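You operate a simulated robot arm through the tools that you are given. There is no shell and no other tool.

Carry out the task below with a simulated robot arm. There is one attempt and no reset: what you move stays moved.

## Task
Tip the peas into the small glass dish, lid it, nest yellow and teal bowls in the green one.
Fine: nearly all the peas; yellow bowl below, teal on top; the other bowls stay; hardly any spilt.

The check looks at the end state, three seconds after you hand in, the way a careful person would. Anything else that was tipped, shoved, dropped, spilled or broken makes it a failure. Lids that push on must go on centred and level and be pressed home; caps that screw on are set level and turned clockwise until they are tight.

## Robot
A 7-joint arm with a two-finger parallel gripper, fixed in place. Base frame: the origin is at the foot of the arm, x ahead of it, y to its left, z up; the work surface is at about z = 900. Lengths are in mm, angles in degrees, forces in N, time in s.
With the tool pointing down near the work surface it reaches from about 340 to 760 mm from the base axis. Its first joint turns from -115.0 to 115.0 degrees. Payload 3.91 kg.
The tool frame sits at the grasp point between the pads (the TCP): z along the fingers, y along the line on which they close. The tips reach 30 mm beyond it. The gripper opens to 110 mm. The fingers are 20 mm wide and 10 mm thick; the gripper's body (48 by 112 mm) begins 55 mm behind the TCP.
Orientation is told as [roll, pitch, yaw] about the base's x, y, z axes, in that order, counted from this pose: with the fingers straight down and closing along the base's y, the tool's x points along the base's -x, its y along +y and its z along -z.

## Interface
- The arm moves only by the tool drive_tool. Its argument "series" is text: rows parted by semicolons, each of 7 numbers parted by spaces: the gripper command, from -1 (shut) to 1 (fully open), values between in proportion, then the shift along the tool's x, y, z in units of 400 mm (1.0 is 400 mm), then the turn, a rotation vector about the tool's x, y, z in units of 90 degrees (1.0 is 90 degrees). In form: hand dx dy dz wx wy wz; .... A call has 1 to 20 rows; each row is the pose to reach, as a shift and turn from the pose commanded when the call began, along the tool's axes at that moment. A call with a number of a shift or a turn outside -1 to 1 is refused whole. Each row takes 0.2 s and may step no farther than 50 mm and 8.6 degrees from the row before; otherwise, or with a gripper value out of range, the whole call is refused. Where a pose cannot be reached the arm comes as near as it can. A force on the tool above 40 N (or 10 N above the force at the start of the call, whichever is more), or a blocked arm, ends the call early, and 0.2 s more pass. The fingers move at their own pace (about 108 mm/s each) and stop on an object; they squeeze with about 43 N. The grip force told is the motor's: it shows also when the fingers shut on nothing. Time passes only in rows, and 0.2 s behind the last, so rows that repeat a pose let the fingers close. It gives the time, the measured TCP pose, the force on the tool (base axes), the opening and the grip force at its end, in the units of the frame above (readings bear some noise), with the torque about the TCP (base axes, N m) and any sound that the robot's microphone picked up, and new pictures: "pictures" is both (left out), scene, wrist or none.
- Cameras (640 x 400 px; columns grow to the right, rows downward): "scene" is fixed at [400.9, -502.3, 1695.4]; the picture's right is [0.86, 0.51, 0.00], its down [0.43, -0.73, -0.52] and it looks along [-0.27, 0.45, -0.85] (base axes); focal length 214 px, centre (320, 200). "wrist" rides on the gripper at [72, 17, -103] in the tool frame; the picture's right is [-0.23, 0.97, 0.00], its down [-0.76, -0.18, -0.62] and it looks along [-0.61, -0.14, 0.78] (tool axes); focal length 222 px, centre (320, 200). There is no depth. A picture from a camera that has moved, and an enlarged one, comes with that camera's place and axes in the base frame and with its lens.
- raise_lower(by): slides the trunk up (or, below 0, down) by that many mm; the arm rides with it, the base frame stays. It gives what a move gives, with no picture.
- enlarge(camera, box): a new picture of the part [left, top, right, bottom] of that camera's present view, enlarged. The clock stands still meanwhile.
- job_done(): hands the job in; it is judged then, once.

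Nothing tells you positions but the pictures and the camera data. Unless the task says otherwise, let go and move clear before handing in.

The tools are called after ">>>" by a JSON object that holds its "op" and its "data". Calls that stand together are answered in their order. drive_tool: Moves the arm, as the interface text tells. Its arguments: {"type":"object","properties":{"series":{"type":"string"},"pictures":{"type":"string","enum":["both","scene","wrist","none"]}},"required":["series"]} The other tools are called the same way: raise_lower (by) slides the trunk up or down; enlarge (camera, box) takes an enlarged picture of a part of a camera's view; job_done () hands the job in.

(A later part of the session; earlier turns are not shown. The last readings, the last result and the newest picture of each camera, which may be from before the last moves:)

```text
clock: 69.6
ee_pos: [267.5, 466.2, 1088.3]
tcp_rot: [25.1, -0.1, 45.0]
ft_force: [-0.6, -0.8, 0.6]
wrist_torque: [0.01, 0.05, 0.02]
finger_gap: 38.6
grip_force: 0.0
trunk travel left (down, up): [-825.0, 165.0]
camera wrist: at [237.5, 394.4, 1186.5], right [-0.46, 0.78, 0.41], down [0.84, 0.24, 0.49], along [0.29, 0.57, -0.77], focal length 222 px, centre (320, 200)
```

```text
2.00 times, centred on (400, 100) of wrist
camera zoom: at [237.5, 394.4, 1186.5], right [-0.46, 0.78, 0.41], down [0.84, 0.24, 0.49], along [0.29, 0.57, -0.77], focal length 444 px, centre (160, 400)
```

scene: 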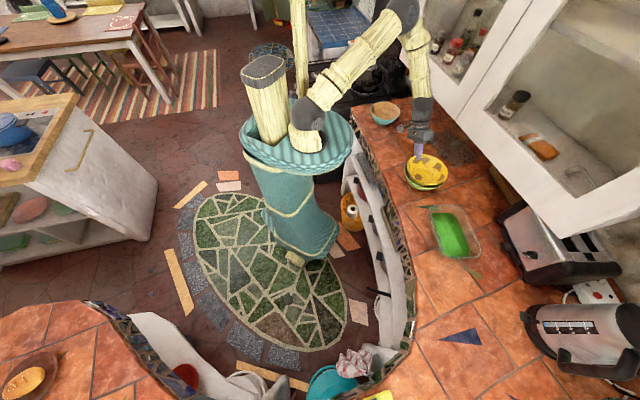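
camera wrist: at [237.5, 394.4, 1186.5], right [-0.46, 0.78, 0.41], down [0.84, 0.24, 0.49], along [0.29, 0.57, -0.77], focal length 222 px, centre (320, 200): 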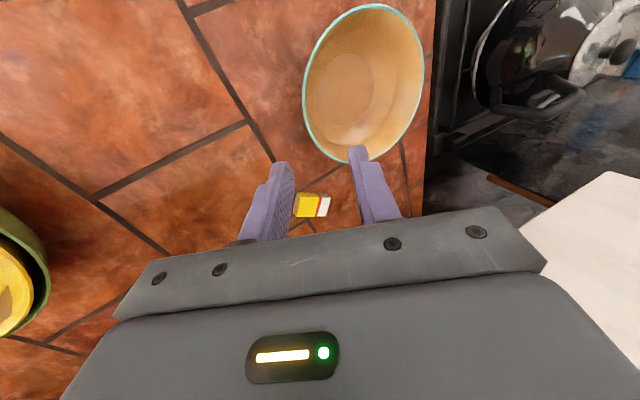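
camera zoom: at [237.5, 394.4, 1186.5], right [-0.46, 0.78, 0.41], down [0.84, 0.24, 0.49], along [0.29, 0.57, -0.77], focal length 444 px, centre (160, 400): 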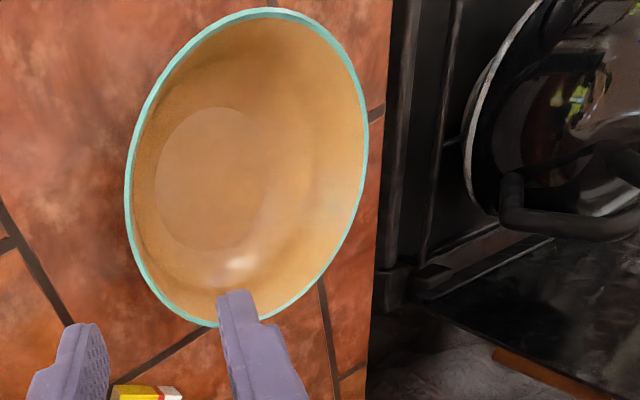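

Teal rim centre confirmed at about (185,551), radius 78. I line up with its right wall and descend with fingers part-open.

>>> {"op": "drive_tool", "data": {"series": "-0.15 -0.002 -0.013 0.054 0 0 0; -0.15 -0.004 -0.026 0.108 0 0 0; -0.15 -0.0043 -0.0394 0.1626 0 0 0; -0.15 -0.0043 -0.0394 0.2 0 0 0; -0.15 -0.0043 -0.0394 0.24 0 0 0; -0.15 -0.0043 -0.0394 0.2876 0 0 0; -0.15 -0.0043 -0.0394 0.2876 0 0 0", "pictures": "wrist"}}

>>> {"op": "enlarge", "data": {"camera": "wrist", "box": [240, 0, 560, 200]}}

>>> {"op": "enlarge", "data": {"camera": "scene", "box": [360, 85, 430, 155]}}

```text
clock: 71.2
ee_pos: [247.1, 490.8, 978.3]
tcp_rot: [24.9, -0.1, 45.0]
ft_force: [0.3, 0.0, 0.1]
wrist_torque: [0.02, 0.04, 0.01]
finger_gap: 46.7
grip_force: 0.0
trunk travel left (down, up): [-825.0, 165.0]
camera wrist: at [215.2, 419.6, 1077.6], right [-0.46, 0.78, 0.41], down [0.84, 0.24, 0.49], along [0.29, 0.57, -0.77], focal length 222 px, centre (320, 200)
```

wrist: 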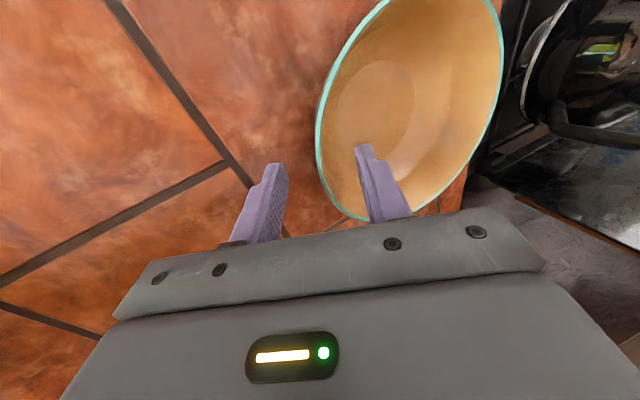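

```text
2.00 times, centred on (400, 100) of wrist
camera zoom: at [215.2, 419.6, 1077.6], right [-0.46, 0.78, 0.41], down [0.84, 0.24, 0.49], along [0.29, 0.57, -0.77], focal length 444 px, centre (160, 400)
```

zoom: 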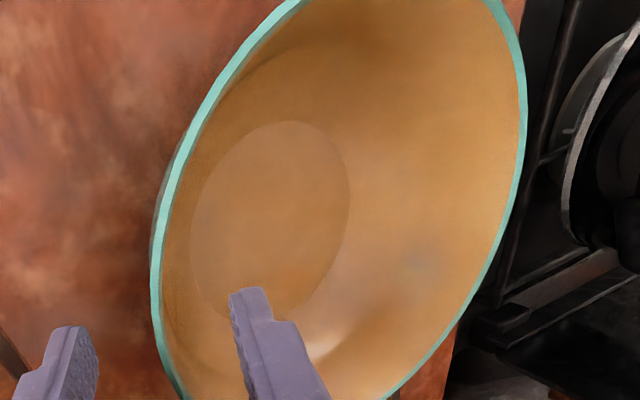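

```text
5.71 times, centred on (395, 120) of scene
camera zoom: at [400.9, -502.3, 1695.4], right [0.86, 0.51, 0.0], down [0.43, -0.73, -0.52], along [-0.27, 0.45, -0.85], focal length 1226 px, centre (-109, 657)
```

zoom: 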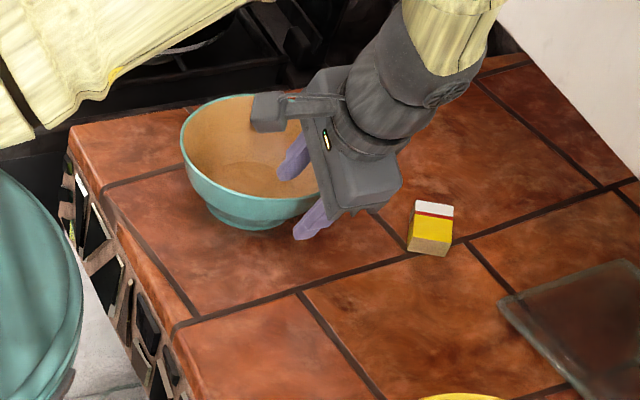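

The teal wall is centred between the fingers; I close.

>>> {"op": "drive_tool", "data": {"series": "-0.6 0 0 0 0 0 0; -1 0 0 0 0 0 0; -1 0 0 0 0 0 0; -1 0 0 0 0 0 0; -1 0 -0.0042 -0.0091 0 0 0", "pictures": "none"}}

```text
clock: 72.4
ee_pos: [247.6, 489.0, 982.0]
tcp_rot: [24.9, 0.1, 45.1]
ft_force: [-1.2, 1.3, 5.0]
wrist_torque: [0.71, 0.12, 0.03]
finger_gap: 3.8
grip_force: 42.8
trunk travel left (down, up): [-825.0, 165.0]
```

Held; I lift 100 mm.

>>> {"op": "drive_tool", "data": {"series": "-1 0 0.0106 -0.0227 0 0 0; -1 0 0.0317 -0.068 0 0 0; -1 0 0.0528 -0.1133 0 0 0; -1 0 0.074 -0.1586 0 0 0; -1 0 0.0951 -0.204 0 0 0; -1 0 0.1057 -0.2266 0 0 0; -1 0 0.1057 -0.2266 0 0 0", "pictures": "wrist"}}

>>> {"op": "enlarge", "data": {"camera": "scene", "box": [360, 75, 430, 145]}}

>>> {"op": "enlarge", "data": {"camera": "scene", "box": [395, 140, 455, 200]}}

```text
clock: 74.0
ee_pos: [251.8, 489.4, 1081.1]
tcp_rot: [25.1, 0.0, 45.1]
ft_force: [0.3, -0.6, -1.4]
wrist_torque: [-0.11, -0.14, -0.02]
finger_gap: 3.6
grip_force: 42.8
trunk travel left (down, up): [-825.0, 165.0]
camera wrist: at [220.5, 417.0, 1180.6], right [-0.46, 0.78, 0.41], down [0.84, 0.24, 0.49], along [0.29, 0.57, -0.77], focal length 222 px, centre (320, 200)
```

wrist: 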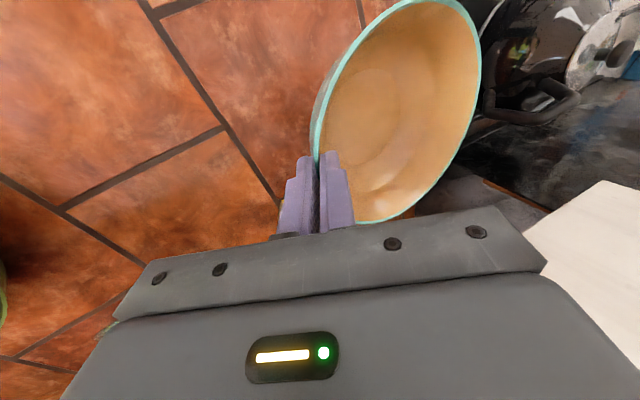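

```text
5.71 times, centred on (395, 110) of scene
camera zoom: at [400.9, -502.3, 1695.4], right [0.86, 0.51, 0.0], down [0.43, -0.73, -0.52], along [-0.27, 0.45, -0.85], focal length 1226 px, centre (-109, 714)
```

zoom: 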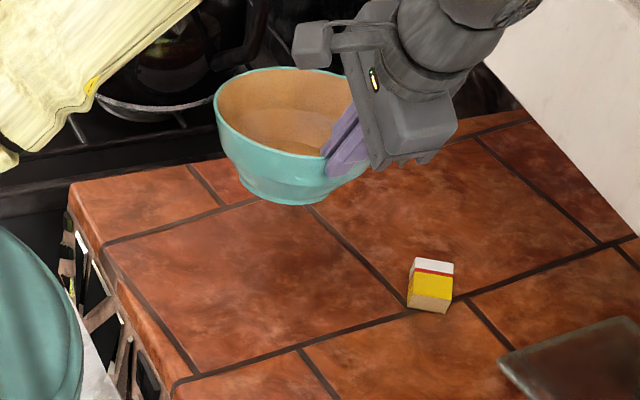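

```text
6.67 times, centred on (425, 170) of scene
camera zoom: at [400.9, -502.3, 1695.4], right [0.86, 0.51, 0.0], down [0.43, -0.73, -0.52], along [-0.27, 0.45, -0.85], focal length 1430 px, centre (-380, 400)
```

zoom: 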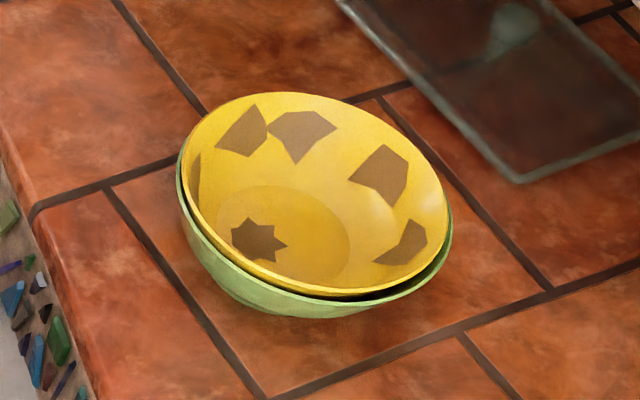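

Teal is held with its free side slightly low, which suits a soft landing. The stack centre now measures about s 515, l −166; I carry teal over it.

>>> {"op": "drive_tool", "data": {"series": "-1 0.001 -0.0592 -0.0276 0 0 0; -1 0.002 -0.1184 -0.0552 0 0 0; -1 0.004 -0.1776 -0.0828 0 0 0; -1 0.005 -0.2368 -0.1104 0 0 0; -1 0.006 -0.296 -0.138 0 0 0; -1 0.007 -0.3551 -0.1656 0 0 0; -1 0.008 -0.4143 -0.1932 0 0 0; -1 0.01 -0.4735 -0.2208 0 0 0; -1 0.011 -0.5327 -0.2484 0 0 0; -1 0.012 -0.5919 -0.276 0 0 0; -1 0.013 -0.6511 -0.3036 0 0 0; -1 0.014 -0.7103 -0.3312 0 0 0; -1 0.015 -0.7694 -0.3588 0 0 0; -1 0.017 -0.8286 -0.3864 0 0 0; -1 0.018 -0.8878 -0.414 0 0 0; -1 0.019 -0.947 -0.4416 0 0 0; -1 0.019 -0.947 -0.4416 0 0 0", "pictures": "both"}}

>>> {"op": "enlarge", "data": {"camera": "scene", "box": [395, 130, 475, 210]}}

>>> {"op": "enlarge", "data": {"camera": "wrist", "box": [240, 0, 560, 200]}}

```text
clock: 77.6
ee_pos: [540.0, 190.0, 1081.1]
tcp_rot: [25.0, 0.0, 45.0]
ft_force: [0.0, 0.0, -1.8]
wrist_torque: [-0.16, -0.14, 0.0]
finger_gap: 3.3
grip_force: 42.7
trunk travel left (down, up): [-825.0, 165.0]
camera wrist: at [508.7, 117.5, 1180.2], right [-0.46, 0.78, 0.41], down [0.84, 0.24, 0.49], along [0.29, 0.57, -0.77], focal length 222 px, centre (320, 200)
```

scene: 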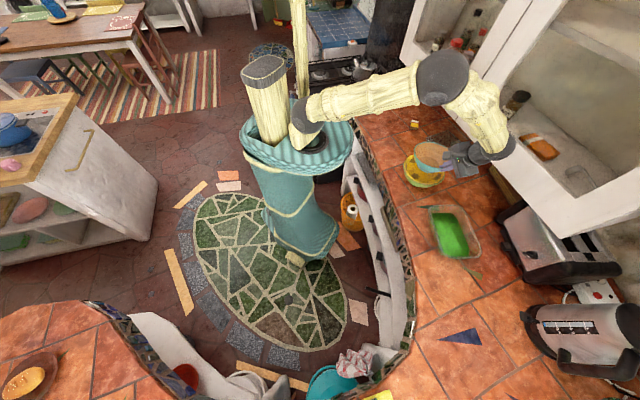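
wrist: 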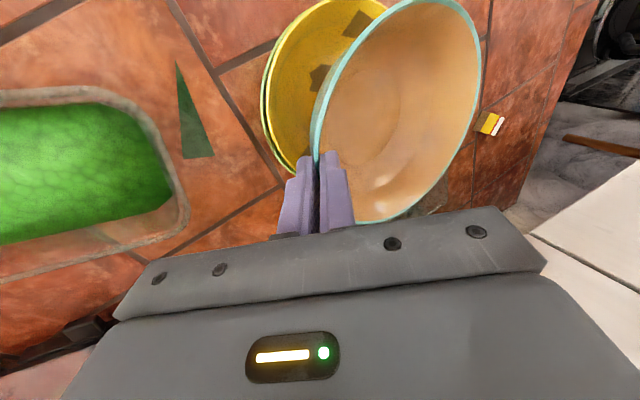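

```text
5.00 times, centred on (435, 170) of scene
camera zoom: at [400.9, -502.3, 1695.4], right [0.86, 0.51, 0.0], down [0.43, -0.73, -0.52], along [-0.27, 0.45, -0.85], focal length 1072 px, centre (-255, 350)
```

zoom: 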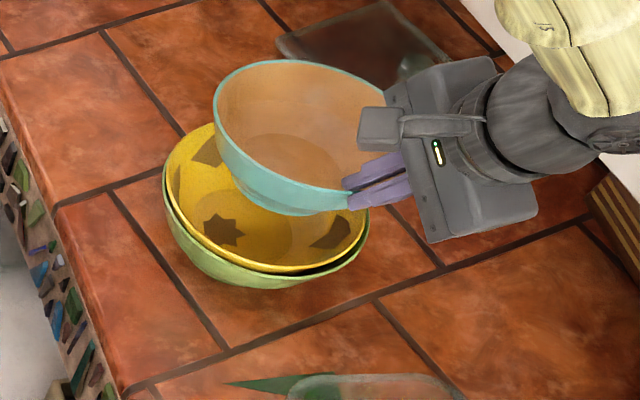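

```text
2.00 times, centred on (400, 100) of wrist
camera zoom: at [508.7, 117.5, 1180.2], right [-0.46, 0.78, 0.41], down [0.84, 0.24, 0.49], along [0.29, 0.57, -0.77], focal length 444 px, centre (160, 400)
```

zoom: 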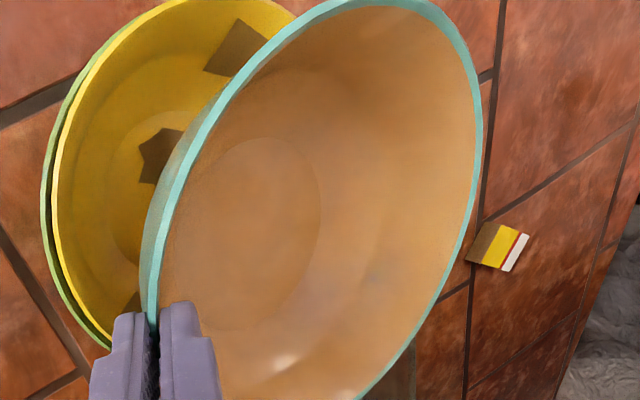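

Alignment is right. I descend 60 mm and then check.

>>> {"op": "drive_tool", "data": {"series": "-1 0 -0.0159 0.034 0 0 0; -1 0 -0.0317 0.068 0 0 0; -1 0 -0.0476 0.102 0 0 0; -1 0 -0.0634 0.136 0 0 0; -1 0 -0.0634 0.136 0 0 0", "pictures": "wrist"}}

>>> {"op": "enlarge", "data": {"camera": "scene", "box": [395, 130, 465, 210]}}

>>> {"op": "enlarge", "data": {"camera": "wrist", "box": [240, 0, 560, 200]}}

```text
clock: 78.8
ee_pos: [539.5, 189.1, 1018.1]
tcp_rot: [25.0, -0.1, 44.9]
ft_force: [-0.1, -1.3, -2.2]
wrist_torque: [-0.13, -0.1, 0.02]
finger_gap: 3.2
grip_force: 43.4
trunk travel left (down, up): [-825.0, 165.0]
camera wrist: at [508.3, 116.7, 1118.0], right [-0.46, 0.78, 0.41], down [0.84, 0.24, 0.49], along [0.29, 0.57, -0.77], focal length 222 px, centre (320, 200)
```

wrist: 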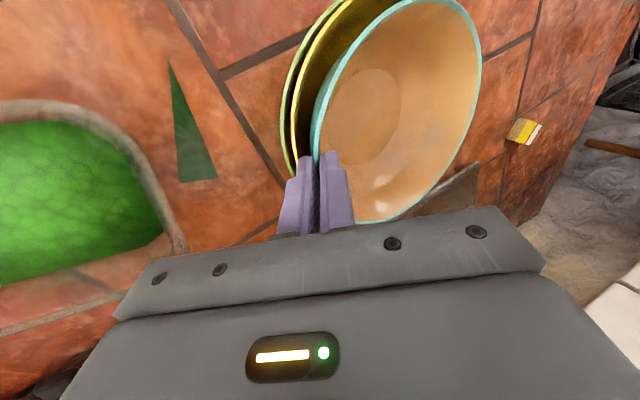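

```text
5.00 times, centred on (430, 170) of scene
camera zoom: at [400.9, -502.3, 1695.4], right [0.86, 0.51, 0.0], down [0.43, -0.73, -0.52], along [-0.27, 0.45, -0.85], focal length 1072 px, centre (-230, 350)
```

zoom: 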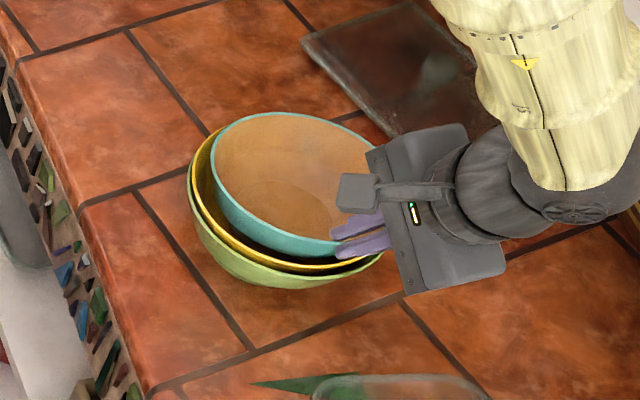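

```text
2.00 times, centred on (400, 100) of wrist
camera zoom: at [508.3, 116.7, 1118.0], right [-0.46, 0.78, 0.41], down [0.84, 0.24, 0.49], along [0.29, 0.57, -0.77], focal length 444 px, centre (160, 400)
```

zoom: 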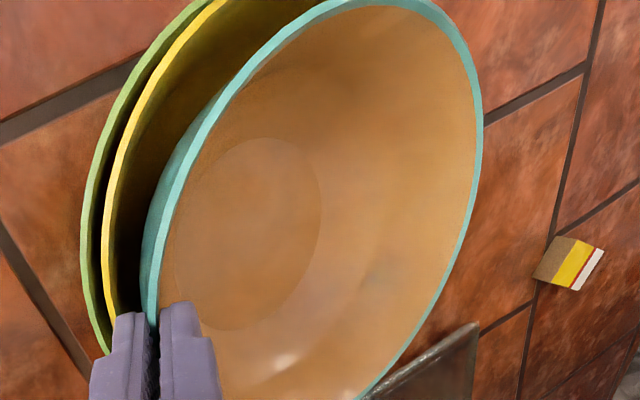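

Still hanging free. I lower 8 mm in small steps.

>>> {"op": "drive_tool", "data": {"series": "-1 0 -0.0021 0.0045 0 0 0; -1 0 -0.0042 0.0091 0 0 0; -1 0 -0.0063 0.0136 0 0 0; -1 0 -0.0085 0.0181 0 0 0; -1 0 -0.0085 0.0181 0 0 0", "pictures": "none"}}

```text
clock: 80.0
ee_pos: [539.9, 188.9, 1012.5]
tcp_rot: [25.0, -0.1, 45.0]
ft_force: [0.5, -2.9, 5.3]
wrist_torque: [0.58, 0.15, 0.02]
finger_gap: 3.5
grip_force: 43.3
trunk travel left (down, up): [-825.0, 165.0]
```

The free side of teal now rests in yellow. I level it slightly while lowering the gripped side 4 mm.

>>> {"op": "drive_tool", "data": {"series": "-1 0 -0.0021 0.0045 -0.02 0 0; -1 0 -0.0042 0.0091 -0.045 0 0; -1 0 -0.0042 0.0091 -0.045 0 0", "pictures": "wrist"}}

>>> {"op": "enlarge", "data": {"camera": "wrist", "box": [240, 0, 560, 200]}}

>>> {"op": "enlarge", "data": {"camera": "scene", "box": [395, 130, 465, 210]}}

```text
clock: 80.8
ee_pos: [538.9, 189.1, 1009.3]
tcp_rot: [28.9, -0.2, 45.0]
ft_force: [3.7, -4.6, 15.5]
wrist_torque: [-0.11, -0.12, -0.02]
finger_gap: 3.4
grip_force: 42.6
trunk travel left (down, up): [-825.0, 165.0]
camera wrist: at [513.4, 111.3, 1106.0], right [-0.44, 0.76, 0.47], down [0.86, 0.21, 0.46], along [0.25, 0.61, -0.75], focal length 222 px, centre (320, 200)
```

wrist: 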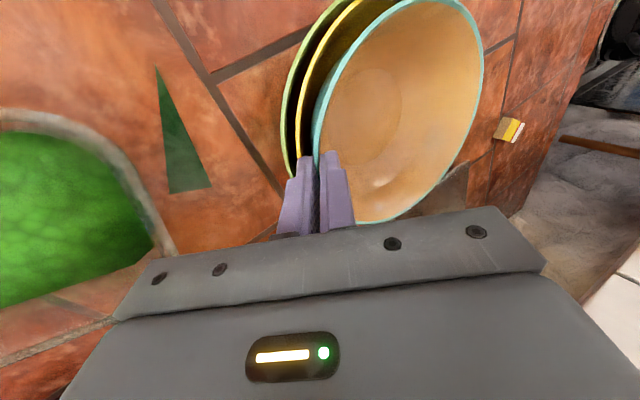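

```text
2.00 times, centred on (400, 100) of wrist
camera zoom: at [513.4, 111.3, 1106.0], right [-0.44, 0.76, 0.47], down [0.86, 0.21, 0.46], along [0.25, 0.61, -0.75], focal length 444 px, centre (160, 400)
```

zoom: 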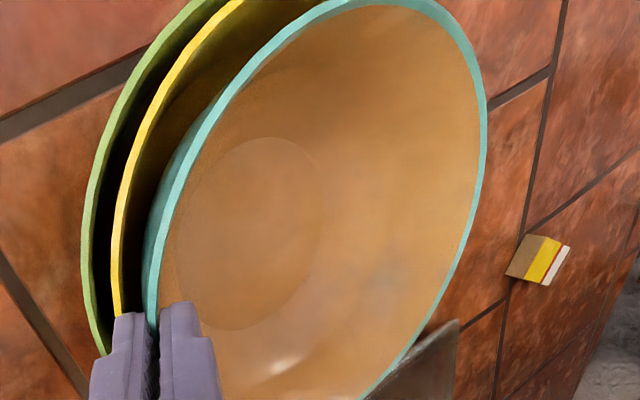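

```text
5.00 times, centred on (430, 170) of scene
camera zoom: at [400.9, -502.3, 1695.4], right [0.86, 0.51, 0.0], down [0.43, -0.73, -0.52], along [-0.27, 0.45, -0.85], focal length 1072 px, centre (-230, 350)
```

zoom: 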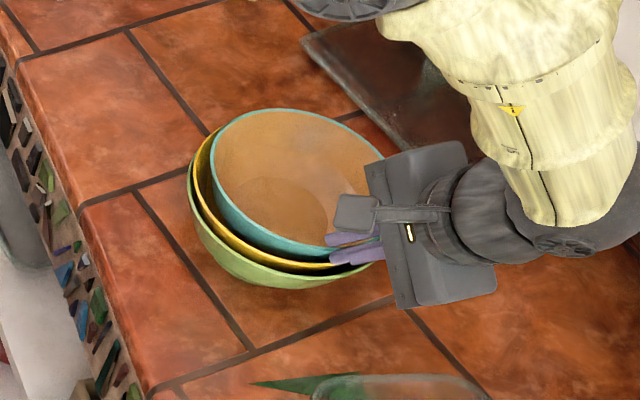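

The outer finger met the yellow rim. I rise 4 mm, tip the free side down again so teal rests, and then open.

>>> {"op": "drive_tool", "data": {"series": "-1 0 0.0049 -0.0088 0 0 0; -1 0 0.0049 -0.0088 0.025 0 0; -1 0 0.0049 -0.0088 0.05 0 0; -1 0 0.0049 -0.0088 0.065 0 0; -1 0 0.0049 -0.0088 0.065 0 0", "pictures": "none"}}

```text
clock: 82.0
ee_pos: [538.6, 188.7, 1012.0]
tcp_rot: [23.1, 0.1, 45.0]
ft_force: [-1.0, 1.8, 3.2]
wrist_torque: [0.62, 0.24, -0.01]
finger_gap: 4.3
grip_force: 43.2
trunk travel left (down, up): [-825.0, 165.0]
```

Teal's free side bears its weight; I open the fingers.

>>> {"op": "drive_tool", "data": {"series": "-0.92 0 0 0 0 0 0; -0.85 0 0 0 0 0 0; -0.7 0 0 0 0 0 0; -0.55 0 0 0 0 0 0; -0.5 0 0 0 0 0 0; -0.5 0 0 0 0 0 0", "pictures": "wrist"}}

>>> {"op": "enlarge", "data": {"camera": "scene", "box": [395, 130, 465, 210]}}

>>> {"op": "enlarge", "data": {"camera": "wrist", "box": [240, 0, 560, 200]}}

```text
clock: 83.4
ee_pos: [539.0, 187.6, 1011.7]
tcp_rot: [23.2, 0.0, 45.0]
ft_force: [0.5, -0.2, -0.1]
wrist_torque: [-0.01, 0.01, 0.01]
finger_gap: 27.3
grip_force: 0.1
trunk travel left (down, up): [-825.0, 165.0]
camera wrist: at [506.1, 118.7, 1112.1], right [-0.47, 0.79, 0.38], down [0.83, 0.25, 0.5], along [0.3, 0.56, -0.77], focal length 222 px, centre (320, 200)
```

wrist: 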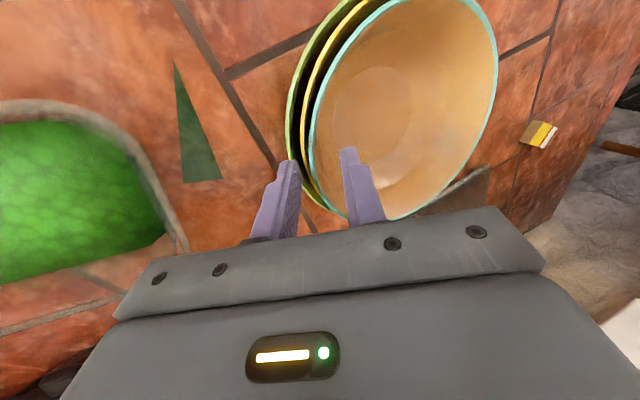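

```text
5.00 times, centred on (430, 170) of scene
camera zoom: at [400.9, -502.3, 1695.4], right [0.86, 0.51, 0.0], down [0.43, -0.73, -0.52], along [-0.27, 0.45, -0.85], focal length 1072 px, centre (-230, 350)
```

zoom: 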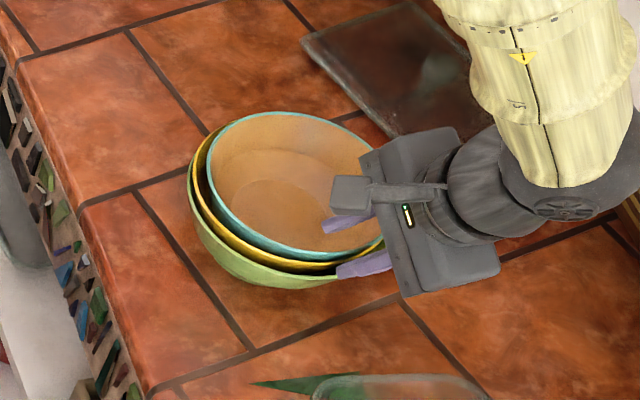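

```text
2.00 times, centred on (400, 100) of wrist
camera zoom: at [506.1, 118.7, 1112.1], right [-0.47, 0.79, 0.38], down [0.83, 0.25, 0.5], along [0.3, 0.56, -0.77], focal length 444 px, centre (160, 400)
```

zoom: 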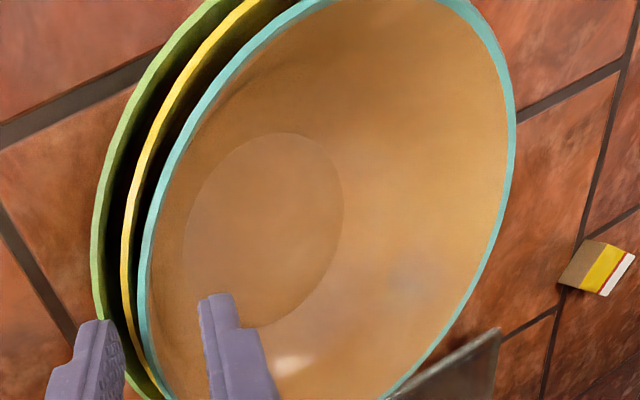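

Teal has seated. I withdraw along the finger axis and level the hand to look at the stack.

>>> {"op": "drive_tool", "data": {"series": "-0.5 0 0 -0.04 0 0 0; -0.5 0 0 -0.12 0 0 0; -0.5 0 0 -0.24 0 0 0; -0.5 0 0 -0.34 0.08 0 0; -0.5 0 0 -0.42 0.17 0 0; -0.5 0 0 -0.42 0.25 0 0; -0.5 0 0 -0.42 0.257 0 0", "pictures": "both"}}

>>> {"op": "enlarge", "data": {"camera": "scene", "box": [400, 140, 450, 195]}}

>>> {"op": "enlarge", "data": {"camera": "scene", "box": [415, 190, 495, 270]}}

```text
clock: 85.0
ee_pos: [586.5, 140.2, 1165.8]
tcp_rot: [0.0, -0.1, 45.0]
ft_force: [-0.1, 0.2, 0.4]
wrist_torque: [0.0, 0.0, 0.0]
finger_gap: 27.5
grip_force: 0.0
trunk travel left (down, up): [-825.0, 165.0]
camera wrist: at [523.4, 99.7, 1267.6], right [-0.53, 0.85, 0.0], down [0.66, 0.41, 0.62], along [0.53, 0.33, -0.78], focal length 222 px, centre (320, 200)
```

scene: 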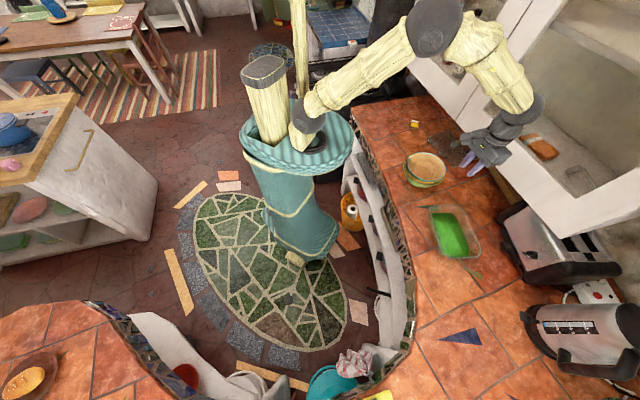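
wrist: 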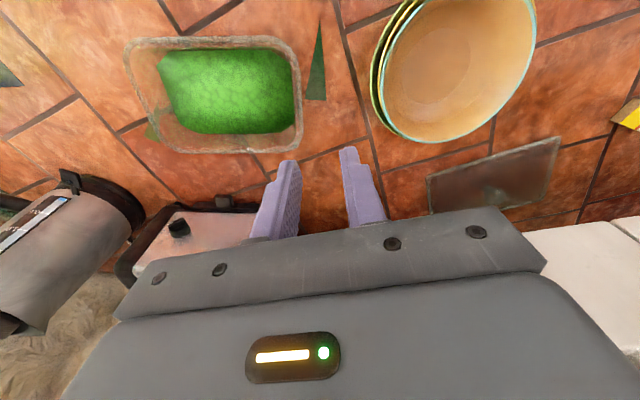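

```text
7.27 times, centred on (425, 168) of scene
camera zoom: at [400.9, -502.3, 1695.4], right [0.86, 0.51, 0.0], down [0.43, -0.73, -0.52], along [-0.27, 0.45, -0.85], focal length 1560 px, centre (-444, 436)
```

zoom: 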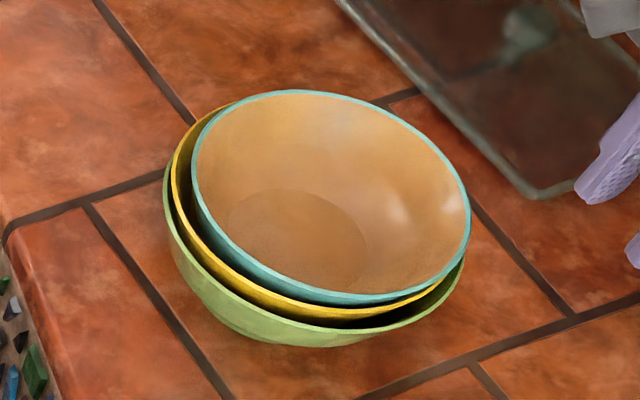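

```text
5.00 times, centred on (455, 230) of scene
camera zoom: at [400.9, -502.3, 1695.4], right [0.86, 0.51, 0.0], down [0.43, -0.73, -0.52], along [-0.27, 0.45, -0.85], focal length 1072 px, centre (-355, 50)
```

zoom: 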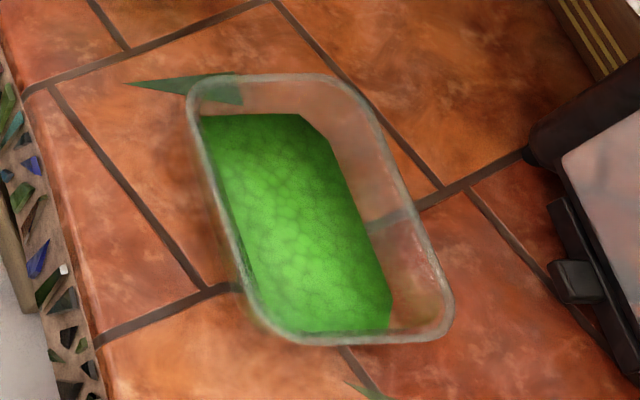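

The peas are all in the dish and the three bowls are nested. Green was shifted about 18 mm; I'll nudge the stack gently back with closed fingers low on its wall, so first I go to its other side.

>>> {"op": "drive_tool", "data": {"series": "-0.8 0 0.095 0 0.05 0 0; -1 0 0.19 0 0.1 0 0; -1 0 0.285 0 0.15 0 0; -1 0 0.38 0 0.2 0 0; -1 0 0.475 0 0.26 0 0; -1 0 0.57 0.03 0.32 0 0; -1 -0.002 0.665 0.07 0.38 0 0; -1 -0.004 0.74 0.12 0.444 0 0; -1 -0.004 0.79 0.165 0.444 0 0; -1 -0.004 0.79 0.165 0.444 0 0", "pictures": "wrist"}}

```text
clock: 87.2
ee_pos: [367.4, 364.4, 1099.5]
tcp_rot: [-39.8, -0.1, 45.0]
ft_force: [-0.8, -0.1, 0.1]
wrist_torque: [0.02, 0.0, 0.03]
finger_gap: 0.0
grip_force: 37.5
trunk travel left (down, up): [-825.0, 165.0]
camera wrist: at [260.4, 369.1, 1166.7], right [-0.37, 0.69, -0.62], down [0.35, 0.72, 0.59], along [0.86, 0.0, -0.51], focal length 222 px, centre (320, 200)
```

wrist: 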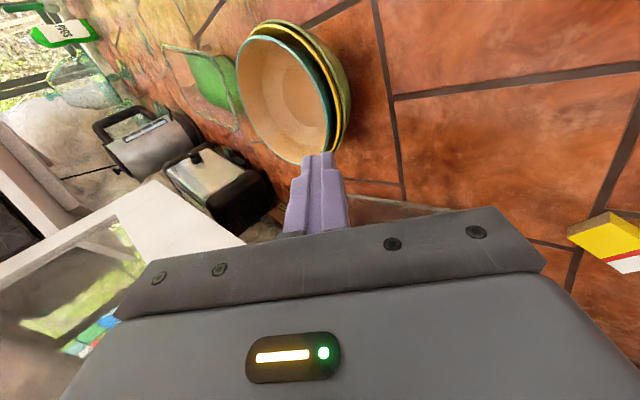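

Now down to low level beside the stack.

>>> {"op": "drive_tool", "data": {"series": "-1 0 0.062 0.074 0 0 0; -1 0 0.124 0.148 0 0 0; -1 0 0.186 0.222 0 0 0; -1 0 0.2484 0.2959 0 0 0; -1 0 0.2134 0.3254 0 0 0; -1 0 0.1784 0.3549 0 0 0; -1 0 0.1594 0.3706 0 0 0; -1 0 0.1594 0.3706 0 0 0", "pictures": "wrist"}}

>>> {"op": "enlarge", "data": {"camera": "scene", "box": [395, 130, 465, 200]}}

```text
clock: 89.0
ee_pos: [394.2, 333.9, 946.2]
tcp_rot: [-40.0, 0.0, 45.0]
ft_force: [-0.1, -0.2, 0.6]
wrist_torque: [-0.01, 0.0, 0.0]
finger_gap: 0.0
grip_force: 38.2
trunk travel left (down, up): [-825.0, 165.0]
camera wrist: at [287.8, 337.6, 1012.4], right [-0.37, 0.69, -0.62], down [0.35, 0.72, 0.59], along [0.86, 0.0, -0.51], focal length 222 px, centre (320, 200)
```

wrist: 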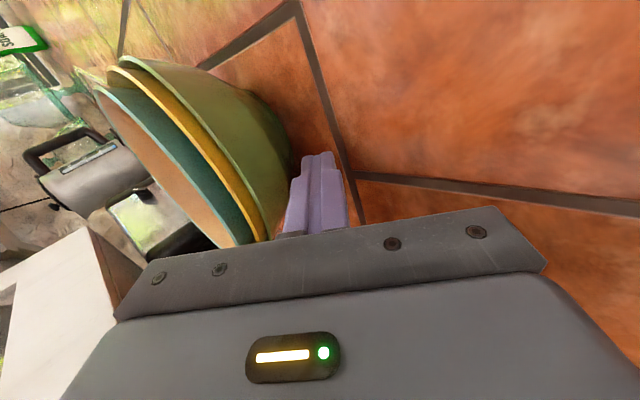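

```text
5.71 times, centred on (430, 165) of scene
camera zoom: at [400.9, -502.3, 1695.4], right [0.86, 0.51, 0.0], down [0.43, -0.73, -0.52], along [-0.27, 0.45, -0.85], focal length 1226 px, centre (-309, 400)
```

zoom: 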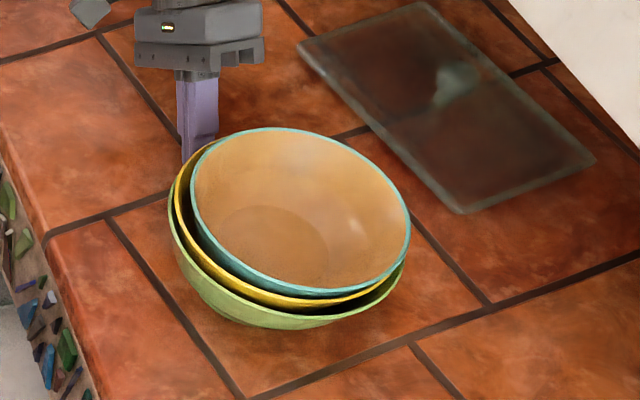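

Finger is correctly beside the wall. I push slowly along −l to the original spot.

>>> {"op": "drive_tool", "data": {"series": "-1 0 -0.0134 0.0113 0 0 0; -1 0 -0.0268 0.0225 0 0 0; -1 0 -0.0402 0.0338 0 0 0; -1 0 -0.0469 0.0394 0 0 0; -1 0 -0.0536 0.045 0 0 0; -1 0 -0.0603 0.0506 0 0 0; -1 0 -0.067 0.0563 0 0 0; -1 0 -0.067 0.0563 0 0 0", "pictures": "wrist"}}

>>> {"op": "enlarge", "data": {"camera": "scene", "box": [395, 130, 465, 200]}}

```text
clock: 90.8
ee_pos: [421.8, 309.0, 945.0]
tcp_rot: [-39.9, 0.0, 45.0]
ft_force: [-1.8, 1.6, -0.2]
wrist_torque: [0.03, 0.04, -0.01]
finger_gap: 0.0
grip_force: 37.6
trunk travel left (down, up): [-825.0, 165.0]
camera wrist: at [313.7, 314.0, 1013.5], right [-0.37, 0.69, -0.62], down [0.35, 0.72, 0.59], along [0.86, 0.0, -0.51], focal length 222 px, centre (320, 200)
```

wrist: 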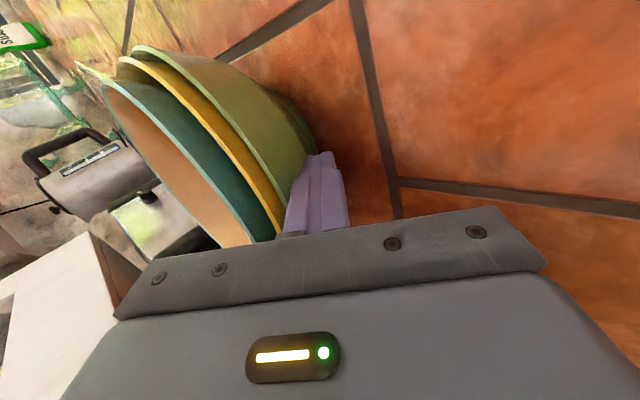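

```text
5.71 times, centred on (430, 165) of scene
camera zoom: at [400.9, -502.3, 1695.4], right [0.86, 0.51, 0.0], down [0.43, -0.73, -0.52], along [-0.27, 0.45, -0.85], focal length 1226 px, centre (-309, 400)
```

zoom: 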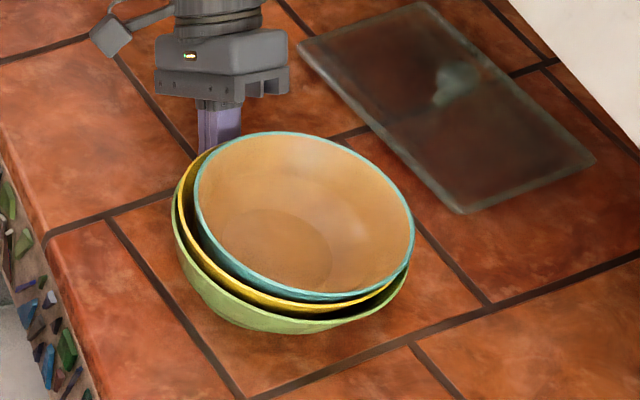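

Sliding smoothly at about 2.4 N; 13 mm more.

>>> {"op": "drive_tool", "data": {"series": "-1 0 -0.005 0.0042 0 0 0; -1 0 -0.01 0.0084 0 0 0; -1 0 -0.015 0.0125 0 0 0; -1 0 -0.02 0.0167 0 0 0; -1 0 -0.0249 0.0209 0 0 0; -1 0 -0.0249 0.0209 0 0 0; -1 0 -0.005 0.0042 0 0 0; -1 0 0.0278 -0.0394 0 0 0", "pictures": "none"}}

>>> {"op": "enlarge", "data": {"camera": "scene", "box": [400, 150, 448, 195]}}

```text
clock: 92.6
ee_pos: [407.8, 320.3, 952.1]
tcp_rot: [-39.9, 0.0, 44.9]
ft_force: [-0.1, 0.0, 0.0]
wrist_torque: [0.01, 0.01, -0.02]
finger_gap: 0.0
grip_force: 37.2
trunk travel left (down, up): [-825.0, 165.0]
```

```text
8.89 times, centred on (424, 172) of scene
camera zoom: at [400.9, -502.3, 1695.4], right [0.86, 0.51, 0.0], down [0.43, -0.73, -0.52], along [-0.27, 0.45, -0.85], focal length 1906 px, centre (-604, 444)
```

zoom: 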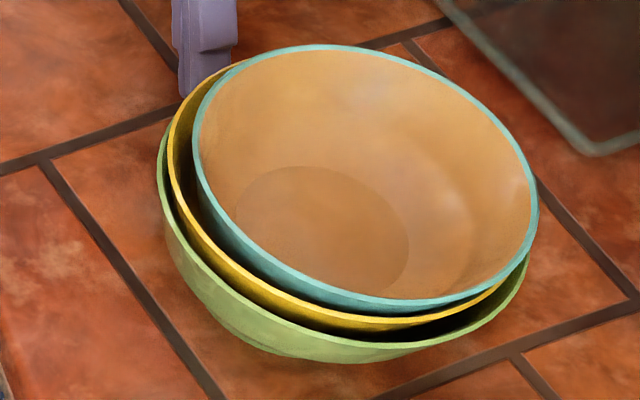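

The green bowl is back within a few mm of its place with all three nested and level. Now the lid: I rise, level the hand, then tilt it to reach under the cupboard.

>>> {"op": "drive_tool", "data": {"series": "-1 0 -0.042 -0.05 0 0 0; -1 0 -0.084 -0.1 -0.06 0 0; -1 0 -0.126 -0.15 -0.13 0 0; -1 0 -0.168 -0.2 -0.21 0 0; -0.8 0 -0.209 -0.249 -0.29 0 0; -0.5 0 -0.209 -0.249 -0.37 0 0; -0.1 0 -0.209 -0.249 -0.444 0 0; 0.1 0 -0.209 -0.249 -0.444 0 0", "pictures": "none"}}

```text
clock: 94.4
ee_pos: [406.8, 321.2, 1080.5]
tcp_rot: [0.1, 0.0, 45.0]
ft_force: [0.3, 0.4, -0.4]
wrist_torque: [0.02, -0.02, 0.0]
finger_gap: 60.4
grip_force: 0.0
trunk travel left (down, up): [-825.0, 165.0]
```

>>> {"op": "drive_tool", "data": {"series": "0.1 -0.02 0.01 0.01 0 -0.087 0; 0.1 -0.04 0.02 0.02 0 -0.174 0; 0.1 -0.06 0.03 0.03 0 -0.261 0; 0.1 -0.08 0.045 0.04 0 -0.348 0; 0.1 -0.1 0.06 0.055 0 -0.435 0; 0.1 -0.125 0.07 0.07 0 -0.522 0; 0.1 -0.15 0.075 0.08 0 -0.611 0; 0.1 -0.15 0.075 0.08 0 -0.611 0", "pictures": "both"}}

>>> {"op": "enlarge", "data": {"camera": "wrist", "box": [160, 0, 480, 200]}}

>>> {"op": "enlarge", "data": {"camera": "scene", "box": [420, 120, 484, 170]}}

```text
clock: 96.2
ee_pos: [429.7, 384.8, 1049.1]
tcp_rot: [0.2, -55.1, 44.9]
ft_force: [0.0, -0.1, 0.1]
wrist_torque: [-0.02, -0.01, -0.01]
finger_gap: 60.6
grip_force: 0.2
trunk travel left (down, up): [-825.0, 165.0]
camera wrist: at [328.7, 307.1, 1047.5], right [-0.6, 0.78, 0.19], down [0.07, -0.18, 0.98], along [0.8, 0.6, 0.05], focal length 222 px, centre (320, 200)
```

scene: 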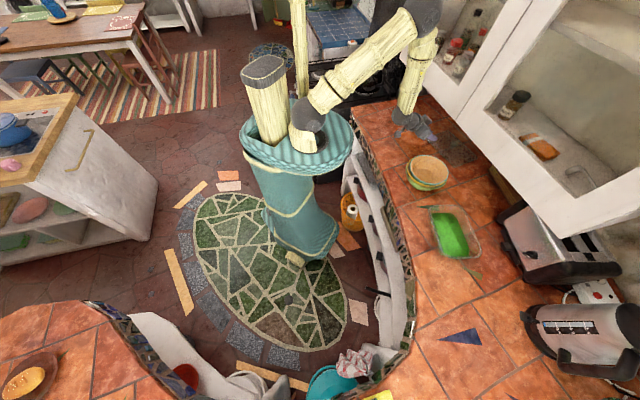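
wrist: 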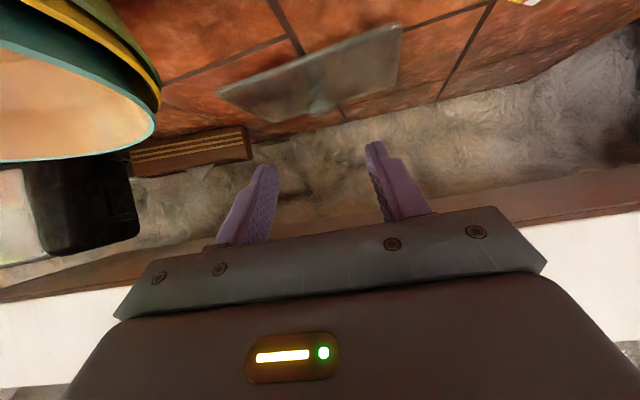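

```text
2.00 times, centred on (320, 100) of wrist
camera zoom: at [328.7, 307.1, 1047.5], right [-0.6, 0.78, 0.19], down [0.07, -0.18, 0.98], along [0.8, 0.6, 0.05], focal length 444 px, centre (320, 400)
```

zoom: 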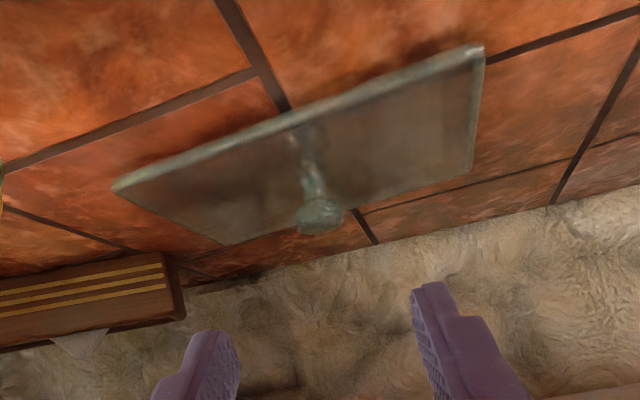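

```text
8.00 times, centred on (452, 145) of scene
camera zoom: at [400.9, -502.3, 1695.4], right [0.86, 0.51, 0.0], down [0.43, -0.73, -0.52], along [-0.27, 0.45, -0.85], focal length 1716 px, centre (-736, 640)
```

zoom: 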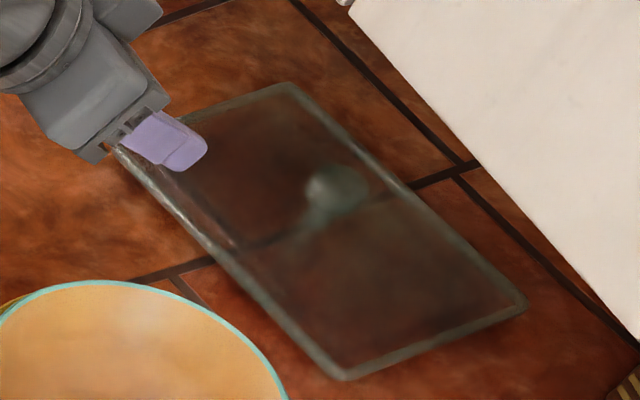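

The knob checks out at about s 768, l −35, z 937. I lower in front of the cupboard opening, then look before going in.

>>> {"op": "drive_tool", "data": {"series": "0.1 0.024 -0.002 0.0734 0 0 0; 0.1 0.048 -0.004 0.1468 0 0 0; 0.1 0.072 -0.006 0.2202 0 0 0; 0.1 0.0965 -0.0075 0.2936 0 0 0; 0.1 0.0965 -0.0075 0.2936 0 0 0", "pictures": "both"}}

>>> {"op": "enlarge", "data": {"camera": "wrist", "box": [160, 0, 480, 200]}}

```text
clock: 97.4
ee_pos: [481.9, 435.4, 950.3]
tcp_rot: [0.2, -54.9, 44.9]
ft_force: [-0.1, 0.0, -0.1]
wrist_torque: [-0.01, -0.03, 0.02]
finger_gap: 60.3
grip_force: 0.0
trunk travel left (down, up): [-825.0, 165.0]
camera wrist: at [382.0, 358.7, 949.0], right [-0.6, 0.78, 0.19], down [0.07, -0.18, 0.98], along [0.8, 0.6, 0.05], focal length 222 px, centre (320, 200)
```

scene: 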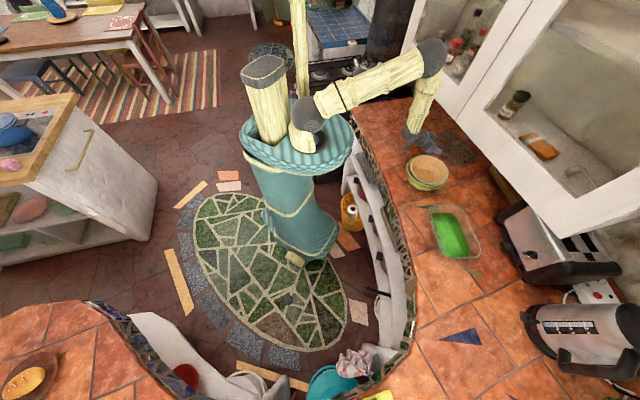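
wrist: 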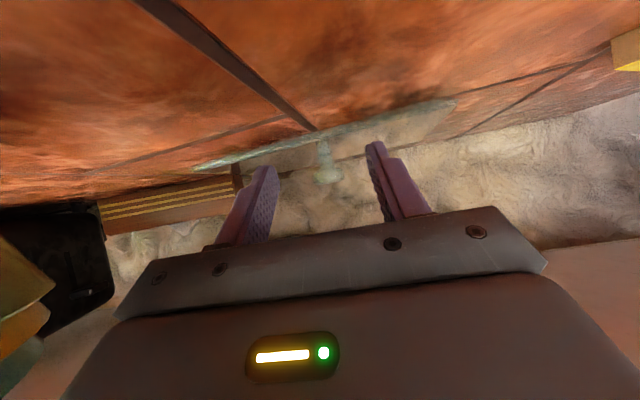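

```text
2.00 times, centred on (320, 100) of wrist
camera zoom: at [382.0, 358.7, 949.0], right [-0.6, 0.78, 0.19], down [0.07, -0.18, 0.98], along [0.8, 0.6, 0.05], focal length 444 px, centre (320, 400)
```

zoom: 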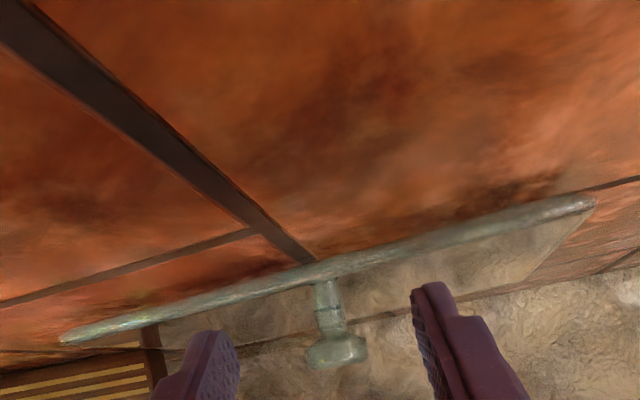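

Now a clear view: the mushroom knob is at l ≈ −37, z 928–947. I slide in straight with the fingers either side of it.

>>> {"op": "drive_tool", "data": {"series": "0.1 -0.0293 -0.002 0.047 0 0 0; 0.1 -0.0585 -0.004 0.0939 0 0 0; 0.1 -0.0878 -0.006 0.1409 0 0 0; 0.1 -0.117 -0.008 0.1878 0 0 0; 0.1 -0.1463 -0.01 0.2348 0 0 0; 0.1 -0.1463 -0.01 0.2348 0 0 0", "pictures": "both"}}

>>> {"op": "enlarge", "data": {"camera": "wrist", "box": [160, 50, 480, 250]}}

>>> {"op": "enlarge", "data": {"camera": "scene", "box": [420, 100, 500, 170]}}

```text
clock: 98.8
ee_pos: [567.5, 514.3, 942.6]
tcp_rot: [0.1, -55.0, 44.9]
ft_force: [0.1, 0.5, -0.2]
wrist_torque: [-0.04, 0.0, 0.02]
finger_gap: 60.6
grip_force: 0.1
trunk travel left (down, up): [-825.0, 165.0]
camera wrist: at [465.9, 435.5, 941.3], right [-0.6, 0.78, 0.19], down [0.07, -0.18, 0.98], along [0.8, 0.6, 0.05], focal length 222 px, centre (320, 200)
```

scene: 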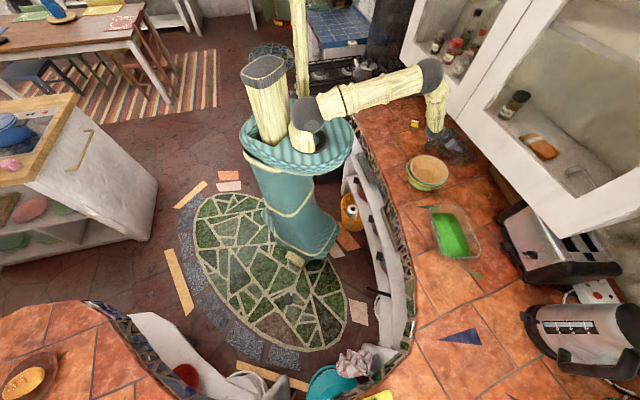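
wrist: 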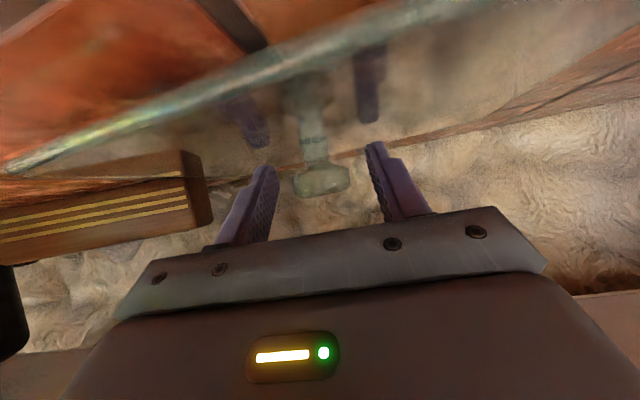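

```text
2.00 times, centred on (320, 150) of wrist
camera zoom: at [465.9, 435.5, 941.3], right [-0.6, 0.78, 0.19], down [0.07, -0.18, 0.98], along [0.8, 0.6, 0.05], focal length 444 px, centre (320, 300)
```

zoom: 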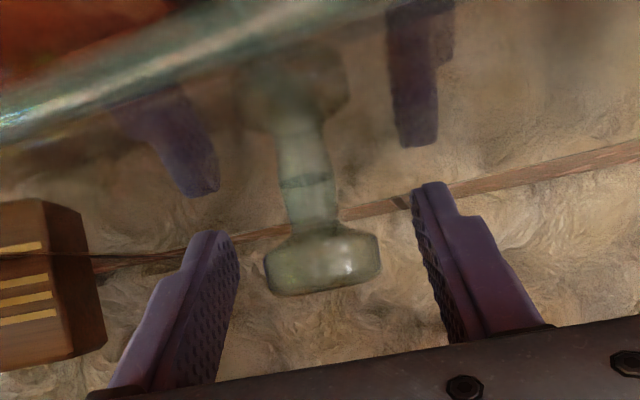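

```text
5.71 times, centred on (460, 135) of scene
camera zoom: at [400.9, -502.3, 1695.4], right [0.86, 0.51, 0.0], down [0.43, -0.73, -0.52], along [-0.27, 0.45, -0.85], focal length 1226 px, centre (-480, 571)
```

zoom: 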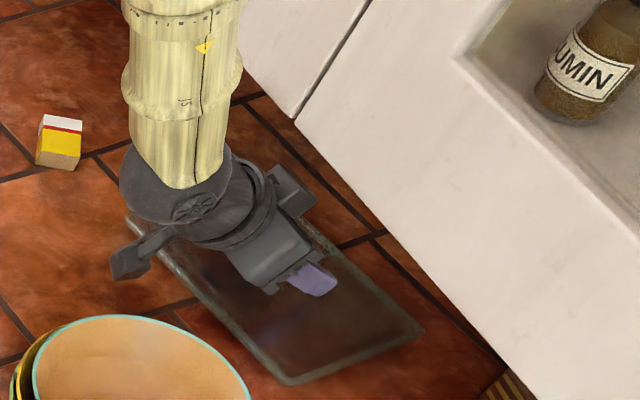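

The knob is centred between the pads. I close on it.

>>> {"op": "drive_tool", "data": {"series": "-0.3 0 0 0 0 0 0; -0.6 0 0 0 0 0 0; -1 0 0 0 0 0 0; -1 0 0 0 0 0 0; -1 0 0 0 0 0 0", "pictures": "wrist"}}

>>> {"op": "enlarge", "data": {"camera": "wrist", "box": [160, 50, 480, 250]}}

```text
clock: 100.0
ee_pos: [566.9, 513.5, 943.9]
tcp_rot: [0.2, -55.0, 44.9]
ft_force: [-1.1, -1.0, 0.3]
wrist_torque: [-0.07, 0.03, -0.16]
finger_gap: 33.0
grip_force: 43.4
trunk travel left (down, up): [-825.0, 165.0]
camera wrist: at [465.8, 435.6, 941.3], right [-0.6, 0.78, 0.19], down [0.07, -0.18, 0.98], along [0.8, 0.6, 0.05], focal length 222 px, centre (320, 200)
```

wrist: 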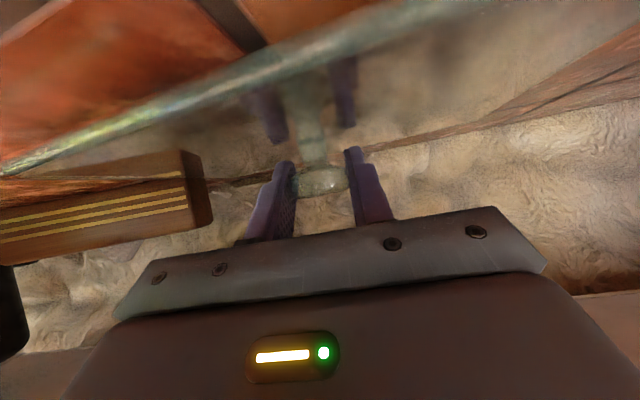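

```text
2.00 times, centred on (320, 150) of wrist
camera zoom: at [465.8, 435.6, 941.3], right [-0.6, 0.78, 0.19], down [0.07, -0.18, 0.98], along [0.8, 0.6, 0.05], focal length 444 px, centre (320, 300)
```

zoom: 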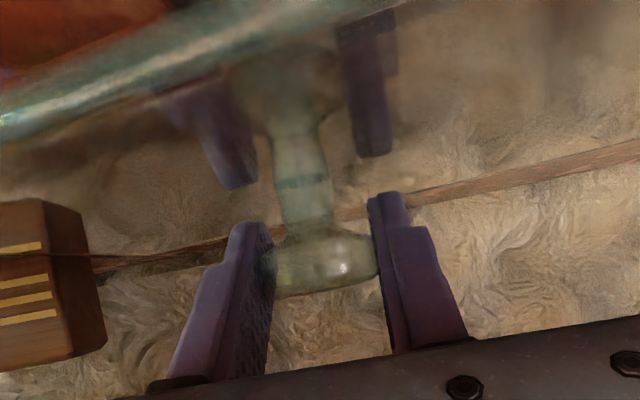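

Knob gripped (33 mm). I lift just 12 mm and check the weight and level.

>>> {"op": "drive_tool", "data": {"series": "-1 -0.0082 0 -0.0057 0 0 0; -1 -0.0164 0 -0.0115 0 0 0; -1 -0.0246 0 -0.0172 0 0 0; -1 -0.0246 0 -0.0172 0 0 0", "pictures": "wrist"}}

>>> {"op": "enlarge", "data": {"camera": "scene", "box": [420, 100, 500, 170]}}

```text
clock: 101.0
ee_pos: [566.8, 511.9, 955.0]
tcp_rot: [0.1, -55.0, 44.9]
ft_force: [-0.2, -0.5, -3.1]
wrist_torque: [-0.01, 0.03, 0.01]
finger_gap: 33.3
grip_force: 43.0
trunk travel left (down, up): [-825.0, 165.0]
camera wrist: at [465.7, 434.4, 953.6], right [-0.6, 0.78, 0.19], down [0.08, -0.18, 0.98], along [0.8, 0.6, 0.05], focal length 222 px, centre (320, 200)
```

wrist: 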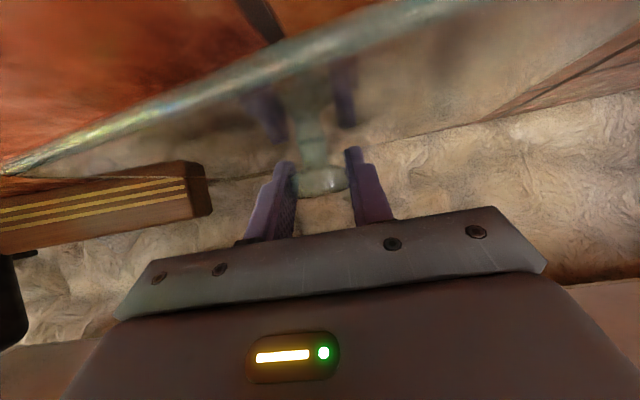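

```text
5.71 times, centred on (460, 135) of scene
camera zoom: at [400.9, -502.3, 1695.4], right [0.86, 0.51, 0.0], down [0.43, -0.73, -0.52], along [-0.27, 0.45, -0.85], focal length 1226 px, centre (-480, 571)
```

zoom: 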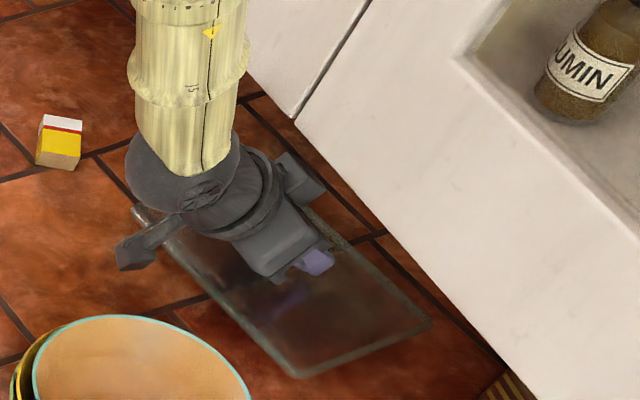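

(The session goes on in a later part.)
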